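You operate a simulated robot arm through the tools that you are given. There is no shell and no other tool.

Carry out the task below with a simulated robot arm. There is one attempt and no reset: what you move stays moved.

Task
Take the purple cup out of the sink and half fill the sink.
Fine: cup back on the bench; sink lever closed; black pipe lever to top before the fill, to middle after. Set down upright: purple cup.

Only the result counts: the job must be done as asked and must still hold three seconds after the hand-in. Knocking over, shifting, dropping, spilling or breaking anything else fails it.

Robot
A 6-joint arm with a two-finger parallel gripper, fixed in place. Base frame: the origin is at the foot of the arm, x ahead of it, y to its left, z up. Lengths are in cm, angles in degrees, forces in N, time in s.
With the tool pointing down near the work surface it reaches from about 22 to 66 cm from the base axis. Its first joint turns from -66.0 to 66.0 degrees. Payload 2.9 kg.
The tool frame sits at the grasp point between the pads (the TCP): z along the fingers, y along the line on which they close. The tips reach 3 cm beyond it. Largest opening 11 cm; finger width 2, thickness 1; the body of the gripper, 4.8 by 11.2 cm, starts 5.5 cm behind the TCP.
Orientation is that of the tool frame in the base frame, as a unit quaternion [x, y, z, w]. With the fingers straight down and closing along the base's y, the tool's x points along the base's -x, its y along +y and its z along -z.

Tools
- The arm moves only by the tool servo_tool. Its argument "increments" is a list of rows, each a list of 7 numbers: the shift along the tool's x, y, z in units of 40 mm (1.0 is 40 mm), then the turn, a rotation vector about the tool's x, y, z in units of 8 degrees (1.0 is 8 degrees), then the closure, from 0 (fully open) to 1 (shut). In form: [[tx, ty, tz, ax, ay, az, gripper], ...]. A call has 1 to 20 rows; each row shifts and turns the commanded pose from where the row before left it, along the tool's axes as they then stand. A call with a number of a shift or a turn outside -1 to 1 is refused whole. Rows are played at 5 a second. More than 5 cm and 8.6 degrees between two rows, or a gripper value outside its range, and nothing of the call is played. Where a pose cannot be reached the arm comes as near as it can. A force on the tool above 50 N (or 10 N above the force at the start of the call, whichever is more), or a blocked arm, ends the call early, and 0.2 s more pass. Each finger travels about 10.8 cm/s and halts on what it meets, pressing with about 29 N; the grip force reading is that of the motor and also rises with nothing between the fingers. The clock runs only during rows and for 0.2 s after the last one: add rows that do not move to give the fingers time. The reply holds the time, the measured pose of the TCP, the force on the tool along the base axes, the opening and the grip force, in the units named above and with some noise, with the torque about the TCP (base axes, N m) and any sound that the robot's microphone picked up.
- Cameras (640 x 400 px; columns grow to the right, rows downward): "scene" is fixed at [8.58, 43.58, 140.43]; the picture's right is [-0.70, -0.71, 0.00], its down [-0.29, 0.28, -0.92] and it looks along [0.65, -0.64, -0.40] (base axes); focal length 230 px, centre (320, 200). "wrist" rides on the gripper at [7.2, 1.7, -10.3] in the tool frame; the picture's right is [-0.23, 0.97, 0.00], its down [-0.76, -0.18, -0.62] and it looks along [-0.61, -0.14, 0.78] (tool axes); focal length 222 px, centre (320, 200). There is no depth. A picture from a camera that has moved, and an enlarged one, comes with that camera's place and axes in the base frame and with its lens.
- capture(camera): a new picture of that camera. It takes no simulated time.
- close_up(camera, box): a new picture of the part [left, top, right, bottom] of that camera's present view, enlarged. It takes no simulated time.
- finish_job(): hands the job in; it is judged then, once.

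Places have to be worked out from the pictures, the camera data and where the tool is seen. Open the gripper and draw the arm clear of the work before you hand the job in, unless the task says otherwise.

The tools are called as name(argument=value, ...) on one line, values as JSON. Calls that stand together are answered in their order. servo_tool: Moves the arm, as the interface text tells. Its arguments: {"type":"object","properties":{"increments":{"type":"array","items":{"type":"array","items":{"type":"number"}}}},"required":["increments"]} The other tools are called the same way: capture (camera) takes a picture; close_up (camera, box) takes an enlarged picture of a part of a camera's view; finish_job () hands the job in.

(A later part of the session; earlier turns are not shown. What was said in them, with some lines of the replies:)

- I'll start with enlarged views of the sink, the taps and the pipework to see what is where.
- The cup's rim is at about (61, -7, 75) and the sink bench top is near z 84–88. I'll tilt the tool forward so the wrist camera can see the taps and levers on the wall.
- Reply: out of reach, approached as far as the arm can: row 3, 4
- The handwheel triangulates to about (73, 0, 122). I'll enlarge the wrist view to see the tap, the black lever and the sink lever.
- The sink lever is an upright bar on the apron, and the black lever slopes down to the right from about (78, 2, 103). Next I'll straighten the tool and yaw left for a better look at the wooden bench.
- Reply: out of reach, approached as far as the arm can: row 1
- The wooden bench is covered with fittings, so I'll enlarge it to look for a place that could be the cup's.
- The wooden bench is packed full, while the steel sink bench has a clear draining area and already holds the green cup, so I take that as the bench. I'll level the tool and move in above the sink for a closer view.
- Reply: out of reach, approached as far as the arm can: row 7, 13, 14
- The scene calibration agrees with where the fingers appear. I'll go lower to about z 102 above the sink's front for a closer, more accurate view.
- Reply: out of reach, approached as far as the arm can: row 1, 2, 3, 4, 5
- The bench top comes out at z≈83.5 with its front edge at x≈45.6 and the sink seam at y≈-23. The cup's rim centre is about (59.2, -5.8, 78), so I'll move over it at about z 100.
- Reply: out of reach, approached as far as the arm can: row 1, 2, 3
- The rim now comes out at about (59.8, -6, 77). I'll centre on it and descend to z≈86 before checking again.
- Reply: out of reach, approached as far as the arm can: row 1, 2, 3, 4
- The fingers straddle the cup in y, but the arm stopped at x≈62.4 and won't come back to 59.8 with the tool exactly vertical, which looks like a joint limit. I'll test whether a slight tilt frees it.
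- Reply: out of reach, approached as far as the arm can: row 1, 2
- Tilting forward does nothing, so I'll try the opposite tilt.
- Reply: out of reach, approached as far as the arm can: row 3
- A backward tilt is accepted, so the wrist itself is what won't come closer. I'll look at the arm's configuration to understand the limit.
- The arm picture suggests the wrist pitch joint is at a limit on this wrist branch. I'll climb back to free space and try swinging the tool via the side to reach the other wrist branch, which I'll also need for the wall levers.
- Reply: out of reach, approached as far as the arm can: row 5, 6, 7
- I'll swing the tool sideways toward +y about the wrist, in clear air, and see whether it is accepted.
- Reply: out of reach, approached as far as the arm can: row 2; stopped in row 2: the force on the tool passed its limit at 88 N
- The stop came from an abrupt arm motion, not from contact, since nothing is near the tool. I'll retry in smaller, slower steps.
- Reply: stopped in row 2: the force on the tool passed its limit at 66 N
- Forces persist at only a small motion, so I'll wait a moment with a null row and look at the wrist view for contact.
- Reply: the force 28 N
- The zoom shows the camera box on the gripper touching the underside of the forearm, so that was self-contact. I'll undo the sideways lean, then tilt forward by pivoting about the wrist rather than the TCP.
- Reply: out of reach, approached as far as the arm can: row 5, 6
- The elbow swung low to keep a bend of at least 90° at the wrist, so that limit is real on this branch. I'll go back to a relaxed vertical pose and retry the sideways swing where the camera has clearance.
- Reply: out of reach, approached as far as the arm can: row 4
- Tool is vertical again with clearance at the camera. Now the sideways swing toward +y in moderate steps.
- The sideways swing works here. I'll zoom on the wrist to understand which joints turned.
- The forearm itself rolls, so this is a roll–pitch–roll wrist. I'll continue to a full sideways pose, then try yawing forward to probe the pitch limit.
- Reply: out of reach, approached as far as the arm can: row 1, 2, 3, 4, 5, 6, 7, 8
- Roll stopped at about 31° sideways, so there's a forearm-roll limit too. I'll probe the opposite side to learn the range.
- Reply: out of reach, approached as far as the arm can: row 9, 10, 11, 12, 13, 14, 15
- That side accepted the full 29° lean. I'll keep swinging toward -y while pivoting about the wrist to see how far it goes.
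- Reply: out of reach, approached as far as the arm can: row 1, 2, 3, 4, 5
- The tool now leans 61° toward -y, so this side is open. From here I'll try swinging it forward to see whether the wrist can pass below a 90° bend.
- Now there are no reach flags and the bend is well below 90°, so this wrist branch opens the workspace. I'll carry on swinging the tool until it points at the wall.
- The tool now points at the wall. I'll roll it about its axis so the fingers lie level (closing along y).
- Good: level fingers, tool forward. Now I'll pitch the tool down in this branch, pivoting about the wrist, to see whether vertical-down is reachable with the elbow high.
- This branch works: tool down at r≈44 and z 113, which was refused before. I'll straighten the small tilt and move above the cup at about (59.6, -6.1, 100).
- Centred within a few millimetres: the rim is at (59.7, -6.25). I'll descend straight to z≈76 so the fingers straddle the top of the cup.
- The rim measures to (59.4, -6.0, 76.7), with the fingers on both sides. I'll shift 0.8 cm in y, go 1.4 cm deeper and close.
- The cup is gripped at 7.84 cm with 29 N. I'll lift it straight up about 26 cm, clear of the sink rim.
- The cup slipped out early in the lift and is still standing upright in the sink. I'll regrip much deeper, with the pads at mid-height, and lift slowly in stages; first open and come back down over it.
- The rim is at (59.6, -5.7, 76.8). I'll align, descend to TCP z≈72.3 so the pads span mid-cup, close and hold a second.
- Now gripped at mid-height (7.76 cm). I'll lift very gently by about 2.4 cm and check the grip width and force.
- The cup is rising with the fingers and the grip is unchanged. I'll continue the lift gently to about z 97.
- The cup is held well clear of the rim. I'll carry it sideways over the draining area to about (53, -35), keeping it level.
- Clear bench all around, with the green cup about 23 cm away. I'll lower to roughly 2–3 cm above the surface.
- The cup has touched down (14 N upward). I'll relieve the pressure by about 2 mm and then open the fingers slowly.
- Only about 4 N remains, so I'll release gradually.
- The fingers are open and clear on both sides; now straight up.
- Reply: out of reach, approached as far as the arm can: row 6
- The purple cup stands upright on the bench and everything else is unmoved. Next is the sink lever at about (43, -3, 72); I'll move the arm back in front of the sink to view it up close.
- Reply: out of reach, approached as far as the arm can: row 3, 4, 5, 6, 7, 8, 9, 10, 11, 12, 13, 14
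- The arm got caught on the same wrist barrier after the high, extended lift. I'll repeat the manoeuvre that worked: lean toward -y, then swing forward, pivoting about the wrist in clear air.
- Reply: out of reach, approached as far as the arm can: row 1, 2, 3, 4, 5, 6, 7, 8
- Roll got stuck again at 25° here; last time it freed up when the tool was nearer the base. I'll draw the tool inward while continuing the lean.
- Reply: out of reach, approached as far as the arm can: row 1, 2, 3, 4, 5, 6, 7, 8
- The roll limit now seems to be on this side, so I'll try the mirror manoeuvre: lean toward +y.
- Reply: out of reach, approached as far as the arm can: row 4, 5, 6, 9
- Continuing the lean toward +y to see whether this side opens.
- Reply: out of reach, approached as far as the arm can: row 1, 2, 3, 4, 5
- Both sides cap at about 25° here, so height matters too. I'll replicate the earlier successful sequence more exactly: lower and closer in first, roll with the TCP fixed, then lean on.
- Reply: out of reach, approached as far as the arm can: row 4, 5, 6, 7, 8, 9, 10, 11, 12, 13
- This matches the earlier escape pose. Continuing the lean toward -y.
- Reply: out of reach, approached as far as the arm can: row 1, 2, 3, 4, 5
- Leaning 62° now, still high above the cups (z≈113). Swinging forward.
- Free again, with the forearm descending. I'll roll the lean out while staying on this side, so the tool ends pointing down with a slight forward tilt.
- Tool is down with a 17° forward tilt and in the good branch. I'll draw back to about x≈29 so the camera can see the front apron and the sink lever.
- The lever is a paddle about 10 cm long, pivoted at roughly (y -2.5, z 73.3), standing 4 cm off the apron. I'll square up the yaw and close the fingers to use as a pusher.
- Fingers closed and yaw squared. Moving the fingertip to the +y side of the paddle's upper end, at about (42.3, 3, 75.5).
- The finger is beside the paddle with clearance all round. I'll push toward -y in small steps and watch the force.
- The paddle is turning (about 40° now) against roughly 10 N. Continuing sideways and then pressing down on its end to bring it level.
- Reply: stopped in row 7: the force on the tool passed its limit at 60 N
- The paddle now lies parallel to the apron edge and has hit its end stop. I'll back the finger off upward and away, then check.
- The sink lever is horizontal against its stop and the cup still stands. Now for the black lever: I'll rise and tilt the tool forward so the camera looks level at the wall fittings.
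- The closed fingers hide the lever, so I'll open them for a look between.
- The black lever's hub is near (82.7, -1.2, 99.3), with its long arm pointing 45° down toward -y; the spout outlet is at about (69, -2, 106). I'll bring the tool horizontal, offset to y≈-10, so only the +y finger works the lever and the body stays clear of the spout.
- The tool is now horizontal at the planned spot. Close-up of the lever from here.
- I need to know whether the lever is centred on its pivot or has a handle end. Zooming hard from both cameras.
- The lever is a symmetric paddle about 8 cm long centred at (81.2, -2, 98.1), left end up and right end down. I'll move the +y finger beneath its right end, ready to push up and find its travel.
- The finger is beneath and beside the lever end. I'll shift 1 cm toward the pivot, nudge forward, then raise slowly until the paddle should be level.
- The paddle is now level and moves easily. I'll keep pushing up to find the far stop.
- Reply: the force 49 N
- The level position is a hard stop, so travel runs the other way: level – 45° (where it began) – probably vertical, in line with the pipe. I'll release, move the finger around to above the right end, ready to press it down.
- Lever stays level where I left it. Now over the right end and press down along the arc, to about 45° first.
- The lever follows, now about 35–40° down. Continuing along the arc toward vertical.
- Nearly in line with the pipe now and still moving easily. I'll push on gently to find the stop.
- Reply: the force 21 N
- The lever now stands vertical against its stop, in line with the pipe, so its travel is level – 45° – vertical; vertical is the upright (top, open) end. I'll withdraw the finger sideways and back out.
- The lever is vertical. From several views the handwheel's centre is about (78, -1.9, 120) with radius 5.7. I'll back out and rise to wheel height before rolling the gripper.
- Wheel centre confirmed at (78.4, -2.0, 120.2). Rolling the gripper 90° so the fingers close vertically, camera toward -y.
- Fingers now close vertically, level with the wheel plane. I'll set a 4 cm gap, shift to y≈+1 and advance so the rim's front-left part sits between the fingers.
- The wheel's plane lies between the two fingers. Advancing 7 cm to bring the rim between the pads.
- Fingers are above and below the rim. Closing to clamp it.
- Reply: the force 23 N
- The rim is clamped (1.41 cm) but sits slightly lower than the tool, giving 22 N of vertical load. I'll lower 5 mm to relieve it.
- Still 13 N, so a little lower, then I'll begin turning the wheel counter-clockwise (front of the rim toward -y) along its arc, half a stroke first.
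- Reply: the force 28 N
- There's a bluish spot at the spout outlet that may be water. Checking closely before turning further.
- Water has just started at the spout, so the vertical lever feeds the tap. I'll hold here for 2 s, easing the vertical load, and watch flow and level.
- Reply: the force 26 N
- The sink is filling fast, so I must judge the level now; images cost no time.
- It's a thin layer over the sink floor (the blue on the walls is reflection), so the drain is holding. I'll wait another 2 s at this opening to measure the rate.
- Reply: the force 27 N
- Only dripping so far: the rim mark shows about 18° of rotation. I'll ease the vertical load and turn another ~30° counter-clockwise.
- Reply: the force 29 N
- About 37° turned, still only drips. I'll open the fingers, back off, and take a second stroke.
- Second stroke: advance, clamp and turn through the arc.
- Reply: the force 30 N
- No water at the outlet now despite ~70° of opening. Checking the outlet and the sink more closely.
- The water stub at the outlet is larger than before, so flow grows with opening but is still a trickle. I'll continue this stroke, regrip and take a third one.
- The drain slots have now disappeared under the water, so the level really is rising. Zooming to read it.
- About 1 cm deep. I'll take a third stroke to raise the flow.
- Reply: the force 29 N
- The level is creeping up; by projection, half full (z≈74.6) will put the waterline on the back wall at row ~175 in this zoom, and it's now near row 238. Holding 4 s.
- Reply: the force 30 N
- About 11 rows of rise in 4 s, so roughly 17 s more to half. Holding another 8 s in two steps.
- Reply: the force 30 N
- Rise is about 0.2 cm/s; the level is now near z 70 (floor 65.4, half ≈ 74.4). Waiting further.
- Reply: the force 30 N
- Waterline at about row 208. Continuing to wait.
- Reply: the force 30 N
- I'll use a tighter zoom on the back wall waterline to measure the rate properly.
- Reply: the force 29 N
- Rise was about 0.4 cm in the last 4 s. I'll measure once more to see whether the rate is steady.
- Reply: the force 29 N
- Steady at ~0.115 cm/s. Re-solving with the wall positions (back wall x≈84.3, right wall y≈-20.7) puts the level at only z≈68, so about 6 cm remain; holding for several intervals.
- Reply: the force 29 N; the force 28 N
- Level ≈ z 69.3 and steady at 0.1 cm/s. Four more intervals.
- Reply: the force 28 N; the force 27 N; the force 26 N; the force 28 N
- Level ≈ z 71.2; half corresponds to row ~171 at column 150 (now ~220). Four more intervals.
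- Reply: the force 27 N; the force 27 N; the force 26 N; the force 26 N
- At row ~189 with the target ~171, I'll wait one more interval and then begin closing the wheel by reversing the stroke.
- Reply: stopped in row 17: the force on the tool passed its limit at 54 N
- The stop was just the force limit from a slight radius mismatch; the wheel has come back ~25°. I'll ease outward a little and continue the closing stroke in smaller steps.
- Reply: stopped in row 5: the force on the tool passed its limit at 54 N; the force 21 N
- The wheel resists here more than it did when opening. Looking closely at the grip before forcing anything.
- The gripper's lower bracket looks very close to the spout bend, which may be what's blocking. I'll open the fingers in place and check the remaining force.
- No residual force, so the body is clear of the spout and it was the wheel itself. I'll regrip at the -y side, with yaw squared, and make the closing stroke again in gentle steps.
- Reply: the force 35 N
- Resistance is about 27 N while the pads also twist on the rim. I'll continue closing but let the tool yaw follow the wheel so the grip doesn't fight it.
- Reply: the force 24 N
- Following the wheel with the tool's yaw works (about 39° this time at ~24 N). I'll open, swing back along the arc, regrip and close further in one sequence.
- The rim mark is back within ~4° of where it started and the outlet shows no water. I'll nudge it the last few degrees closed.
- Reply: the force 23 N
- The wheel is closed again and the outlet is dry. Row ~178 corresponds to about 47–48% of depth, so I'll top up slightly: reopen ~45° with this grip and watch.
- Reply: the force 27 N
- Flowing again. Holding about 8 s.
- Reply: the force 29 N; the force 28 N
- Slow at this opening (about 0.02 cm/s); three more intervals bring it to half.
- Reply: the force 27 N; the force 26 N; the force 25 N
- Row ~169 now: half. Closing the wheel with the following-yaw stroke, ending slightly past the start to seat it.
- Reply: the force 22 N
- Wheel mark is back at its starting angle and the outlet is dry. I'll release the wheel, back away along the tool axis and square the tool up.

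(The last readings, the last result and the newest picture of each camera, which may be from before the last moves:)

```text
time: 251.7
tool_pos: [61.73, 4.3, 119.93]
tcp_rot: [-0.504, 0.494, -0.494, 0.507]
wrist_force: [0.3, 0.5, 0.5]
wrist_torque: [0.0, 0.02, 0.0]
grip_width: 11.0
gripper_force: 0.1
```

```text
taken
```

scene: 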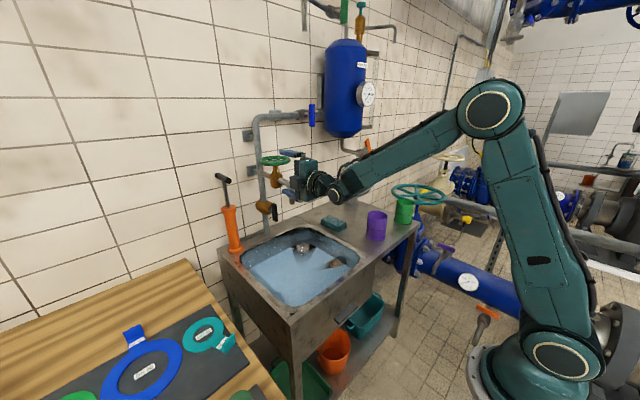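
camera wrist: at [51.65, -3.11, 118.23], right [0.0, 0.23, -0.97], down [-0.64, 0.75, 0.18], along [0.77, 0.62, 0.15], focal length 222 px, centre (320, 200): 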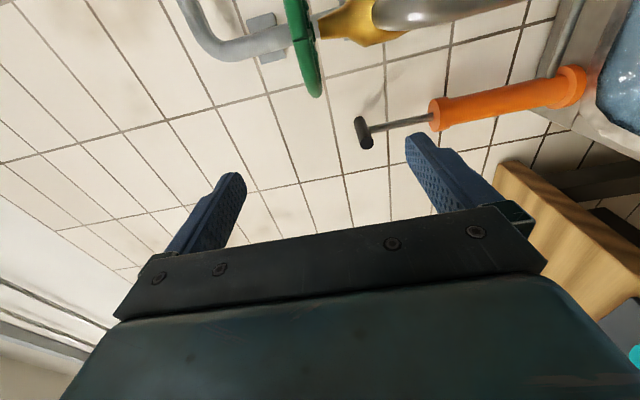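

Clear of the wheel. Rolling back so the fingers lie level.

servo_tool(increments=[[0, 0, -0.3, 0, 0, 0.94, 0], [0, 0, -0.3, 0, 0, 0.94, 0], [0, 0, -0.2, 0, 0, 0.94, 0], [0, 0, 0, 0, 0, 0.94, 0], [0, 0, 0, 0, 0, 0.94, 0], [0, 0, 0, 0, 0, 0.94, 0], [0, 0, 0, 0, 0, 0.94, 0], [0, 0, 0, 0, 0, 0.94, 0], [0, 0, 0, 0, 0, 0.94, 0], [0, 0, 0, 0, 0, 0.94, 0], [0, 0, 0, 0, 0, 0.94, 0], [0, 0, 0, 0, 0, 0.94, 0], [0, 0, 0, 0, 0, 0, 0]])

close_up(camera="scene", box=[250, 185, 310, 235])

```text
time: 254.5
tool_pos: [58.69, 4.19, 119.96]
tcp_rot: [-0.005, 0.706, 0.011, 0.708]
wrist_force: [0.2, 0.5, -1.0]
wrist_torque: [-0.01, -0.01, 0.04]
grip_width: 11.03
gripper_force: 0.0
```

```text
8.00 times, centred on (280, 210) of scene
camera zoom: at [8.58, 43.58, 140.43], right [-0.7, -0.71, 0.0], down [-0.29, 0.28, -0.92], along [0.65, -0.64, -0.4], focal length 1839 px, centre (640, 120)
```

zoom: 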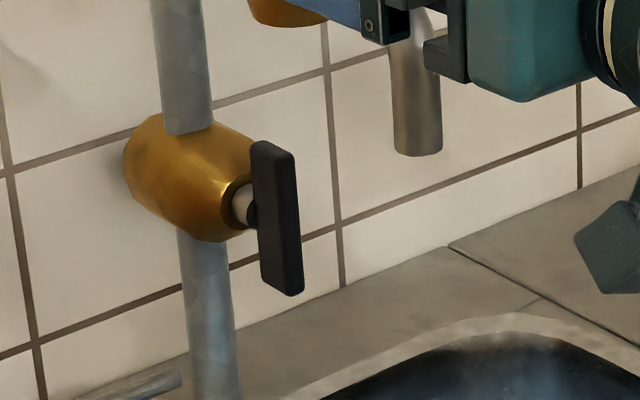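

Now down and over to approach the upper half of the lever from its -y side.

servo_tool(increments=[[0.69, -0.58, 0, 0, 0, 0, 0], [0.69, -0.58, 0, 0, 0, 0, 0], [0.69, -0.58, 0, 0, 0, 0, 0], [0.69, -0.58, 0, 0, 0, 0, 0], [0.69, -0.58, 0, 0, 0, 0, 0], [0.69, -0.58, 0, 0, 0, 0, 0], [0.65, -0.58, 0, 0, 0, 0, 0], [0, 0, 0.8, 0, 0, 0, 0], [0, 0, 0.8, 0, 0, 0, 0], [0, 0, 0.8, 0, 0, 0, 0], [0, 0, 0.8, 0, 0, 0, 0], [0, 0, 0.8, 0, 0, 0, 0], [0, 0, 0.6, 0, 0, 0, 0], [0, 0, 0.45, 0, 0, 0, 0], [0, 0, 0, 0, 0, 0, 0]])

capture(camera="wrist")

close_up(camera="scene", box=[250, 185, 310, 235])

```text
time: 257.7
tool_pos: [79.21, -11.44, 100.86]
tcp_rot: [-0.005, 0.706, 0.01, 0.708]
wrist_force: [-0.4, -0.1, 0.0]
wrist_torque: [-0.01, 0.0, 0.02]
grip_width: 10.97
gripper_force: 0.1
```

```text
taken
camera wrist: at [68.94, -9.92, 93.55], right [-0.02, 0.97, 0.23], down [-0.62, -0.2, 0.76], along [0.78, -0.13, 0.61], focal length 222 px, centre (320, 200)
```

wrist: 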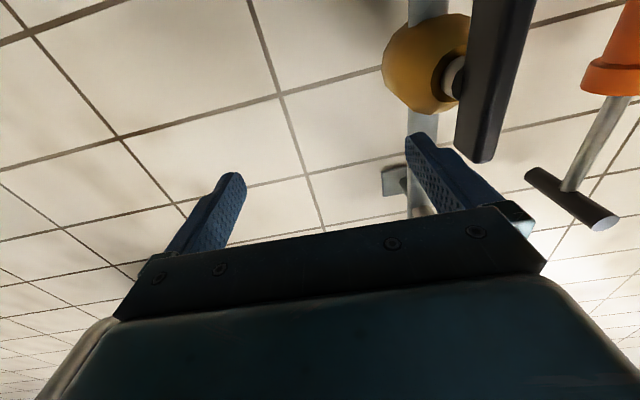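

```text
8.00 times, centred on (280, 210) of scene
camera zoom: at [8.58, 43.58, 140.43], right [-0.7, -0.71, 0.0], down [-0.29, 0.28, -0.92], along [0.65, -0.64, -0.4], focal length 1839 px, centre (640, 120)
```

zoom: 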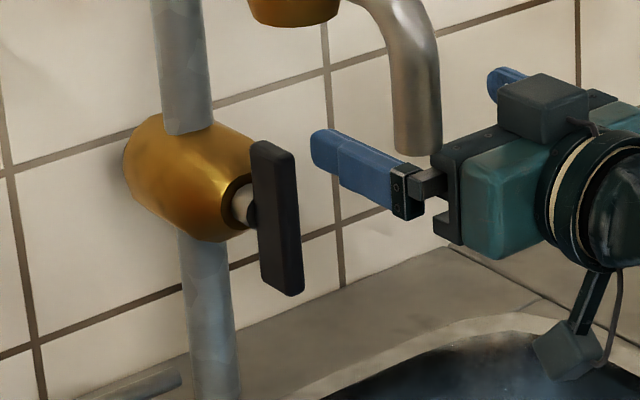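

Finger is level with the lever's upper half. Pushing gently toward +y, to about a third of the way first.

servo_tool(increments=[[0, 0.25, 0, 0, 0, 0, 0], [0, 0.2, 0, 0, 0, 0, 0], [0, 0.1, 0, 0, 0, 0, 0], [0, 0.08, 0, 0, 0, 0, 0], [0, 0.08, 0, 0, 0, 0, 0], [0, 0.08, 0, 0, 0, 0, 0], [0, 0, 0, 0, 0, 0, 0]])

close_up(camera="scene", box=[250, 185, 310, 235])

```text
time: 259.3
tool_pos: [79.24, -8.15, 100.71]
tcp_rot: [-0.005, 0.706, 0.011, 0.708]
wrist_force: [3.5, -4.4, 0.8]
wrist_torque: [0.02, -0.03, -0.41]
grip_width: 10.69
gripper_force: 0.1
```

```text
8.00 times, centred on (280, 210) of scene
camera zoom: at [8.59, 43.57, 140.43], right [-0.7, -0.71, 0.0], down [-0.29, 0.28, -0.92], along [0.65, -0.64, -0.4], focal length 1839 px, centre (640, 120)
```

zoom: 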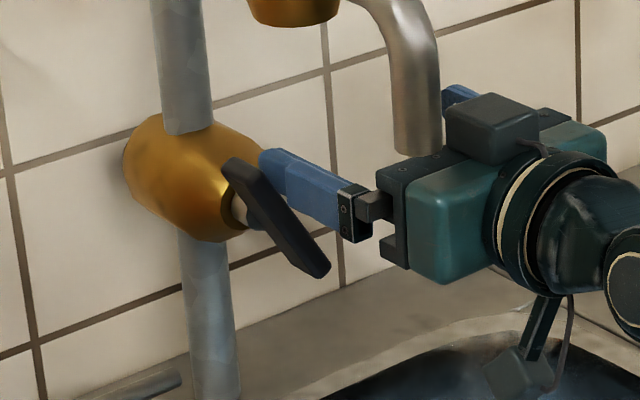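

About 28° off vertical; the original 45° position had ends at (217,182) and (335,255) in this zoom. A little more.

servo_tool(increments=[[0, 0.08, 0, 0, 0, 0, 0], [0, 0.06, 0, 0, 0, 0, 0], [0, 0, 0, 0, 0, 0, 0]])

close_up(camera="scene", box=[250, 185, 310, 235])

```text
time: 260.1
tool_pos: [79.15, -7.65, 100.63]
tcp_rot: [-0.004, 0.707, 0.009, 0.707]
wrist_force: [-1.7, -6.0, 0.4]
wrist_torque: [-0.02, -0.02, -0.04]
grip_width: 10.65
gripper_force: 0.0
```

```text
8.00 times, centred on (280, 210) of scene
camera zoom: at [8.57, 43.57, 140.43], right [-0.7, -0.71, 0.0], down [-0.29, 0.28, -0.92], along [0.65, -0.64, -0.4], focal length 1839 px, centre (640, 120)
```

zoom: 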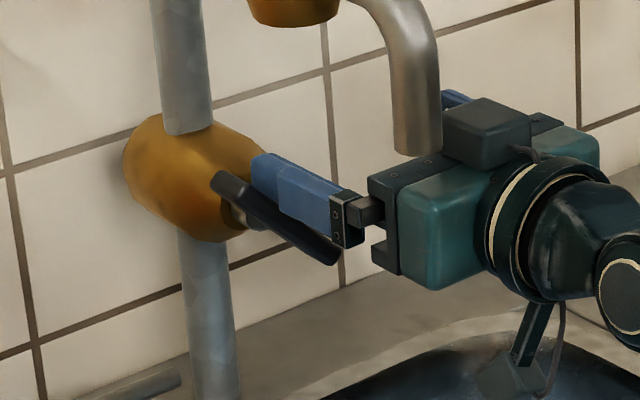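

Ends are now at about (222,180) and (332,257), essentially the original 45°. Withdrawing the finger sideways and back.

servo_tool(increments=[[0, -0.15, 0, 0, 0, 0, 0], [0, -0.5, 0, 0, 0, 0, 0], [0, -0.5, 0, 0, 0, 0, 0], [0, 0, -0.6, 0, 0, 0, 0], [0, 0, -0.9, 0, 0, 0, 0], [0, 0, -0.9, 0, 0, 0, 0], [0, 0, -0.9, 0, 0, 0, 0], [0, 0, -0.9, 0, 0, 0, 0], [0, 0, 0, 0, 0, 0, 0]])

close_up(camera="scene", box=[255, 195, 295, 225])

close_up(camera="scene", box=[220, 130, 400, 320])

capture(camera="wrist")

```text
time: 262.1
tool_pos: [62.52, -12.76, 100.96]
tcp_rot: [-0.005, 0.706, 0.01, 0.708]
wrist_force: [0.5, -0.5, 0.5]
wrist_torque: [0.01, 0.0, 0.0]
grip_width: 11.0
gripper_force: 0.1
```

```text
13.33 times, centred on (275, 210) of scene
camera zoom: at [8.58, 43.58, 140.43], right [-0.7, -0.71, 0.0], down [-0.29, 0.28, -0.92], along [0.65, -0.64, -0.4], focal length 3065 px, centre (920, 67)
```

zoom: 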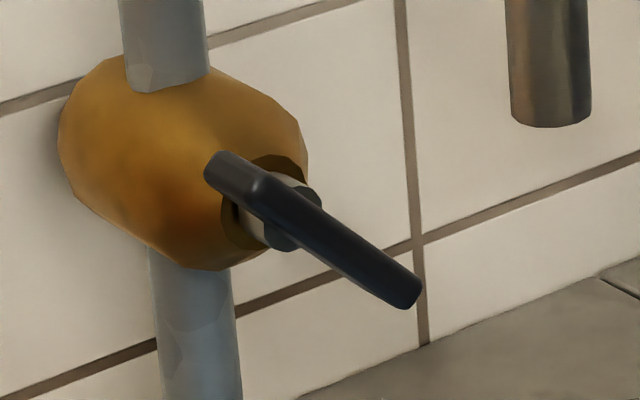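

```text
2.11 times, centred on (310, 225) of scene
camera zoom: at [8.58, 43.58, 140.43], right [-0.7, -0.71, 0.0], down [-0.29, 0.28, -0.92], along [0.65, -0.64, -0.4], focal length 484 px, centre (341, 147)
```

zoom: 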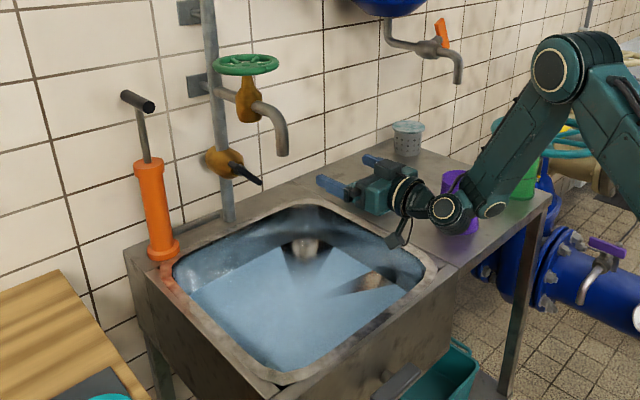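

```text
taken
camera wrist: at [52.27, -11.15, 93.73], right [-0.02, 0.97, 0.23], down [-0.62, -0.2, 0.76], along [0.78, -0.13, 0.61], focal length 222 px, centre (320, 200)
```

wrist: 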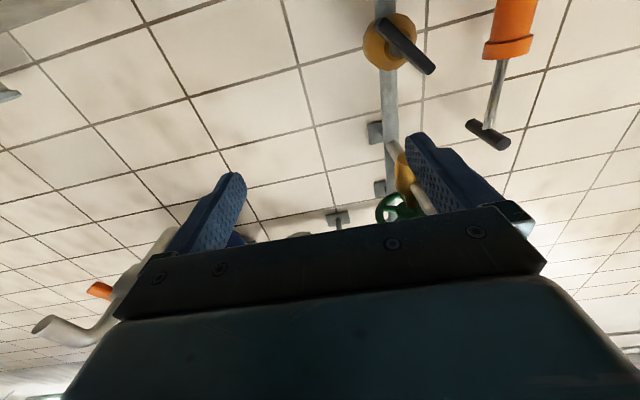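

The lever rests at its original 45° mid position, the tap is dry, the sink is half full and the cup stands upright. Drawing the arm up and back, clear of the work.

servo_tool(increments=[[-0.5, 0.1, -0.7, 0, 0, 0, 0], [-0.6, 0.2, -0.7, 0, 0, 0, 0], [-0.6, 0.2, -0.7, 0, 0, 0, 0], [-0.6, 0.2, -0.7, 0, 0, 0, 0], [-0.6, 0.2, -0.7, 0, 0, 0, 0], [-0.6, 0.2, -0.5, 0, 0, 0, 0], [0, 0, 0, 0, 0, 0, 0], [0, 0, 0, 0, 0, 0, 0], [0, 0, 0, 0, 0, 0, 0], [0, 0, 0, 0, 0, 0, 0], [0, 0, 0, 0, 0, 0, 0], [0, 0, 0, 0, 0, 0, 0]])

capture(camera="scene")

close_up(camera="scene", box=[265, 235, 325, 285])

close_up(camera="scene", box=[220, 130, 430, 320])

```text
time: 264.7
tool_pos: [46.3, -8.66, 114.6]
tcp_rot: [-0.005, 0.706, 0.01, 0.708]
wrist_force: [-0.1, -0.4, 0.6]
wrist_torque: [0.03, -0.02, 0.01]
grip_width: 10.99
gripper_force: 0.0
```

```text
taken
```

scene: 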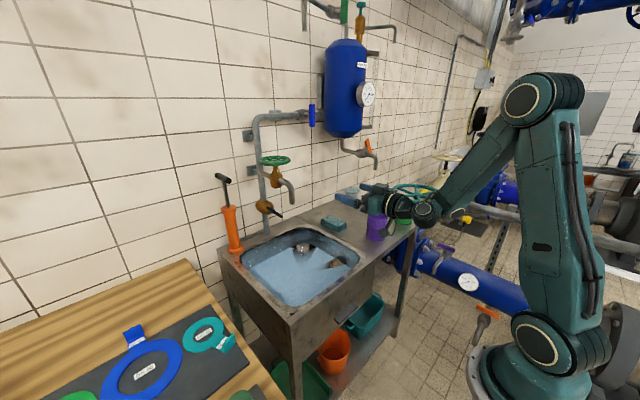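

```text
8.00 times, centred on (295, 260) of scene
camera zoom: at [8.58, 43.58, 140.43], right [-0.7, -0.71, 0.0], down [-0.29, 0.28, -0.92], along [0.65, -0.64, -0.4], focal length 1839 px, centre (520, -280)
```

zoom: 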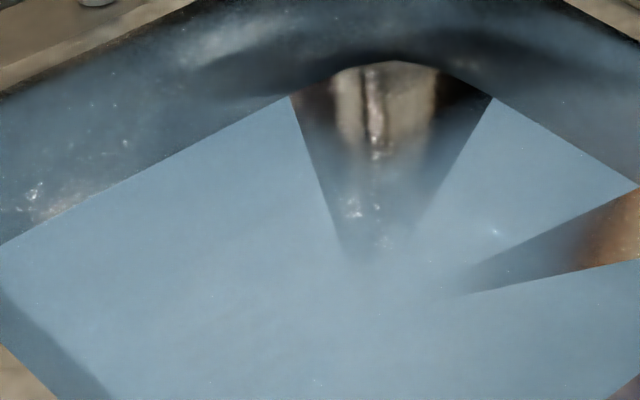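

```text
2.11 times, centred on (325, 225) of scene
camera zoom: at [8.58, 43.58, 140.43], right [-0.7, -0.71, 0.0], down [-0.29, 0.28, -0.92], along [0.65, -0.64, -0.4], focal length 484 px, centre (310, 147)
```

zoom: 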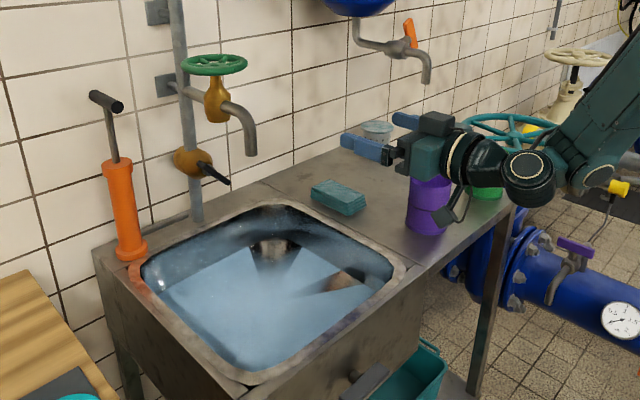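

The waterline hasn't moved in 18 s (z≈74, about half), so the drain is holding. The tap is closed and dry, the black lever is at mid position, the sink lever is closed, the cup is upright on the bench and the gripper is open and clear. Handing in.

finish_job()

```text
The job is handed in.
```

I handed the job in with the sink about half full and the purple cup standing upright on the steel bench beside it. I don't have a verdict on it yet.

- **Cup:** The wooden bench had no free space in reach and the green cup already stood on the steel one, so I took the steel draining area as "the bench". On my first lift the cup slipped out of the fingers. It stayed upright in the sink and the second grip held.
- **Sink lever:** It is turned from vertical to horizontal, against its stop. The water level stayed put for 18 seconds after the tap was shut, so the drain is holding.
- **Black pipe lever:** Nothing on it marks top or middle. I took vertical, in line with the pipe, as "top", because that position fed water to the tap. It is now back at the 45° it started from, which I took as "middle". I never tested whether its third position (level) also lets water through.
- **Fill:** I opened the green handwheel to fill and closed it again afterwards. The level is roughly 48–50% of the sink's depth, measured from the camera pictures.

The gripper is open and the arm is drawn back. I saw nothing else moved, spilled or knocked over.
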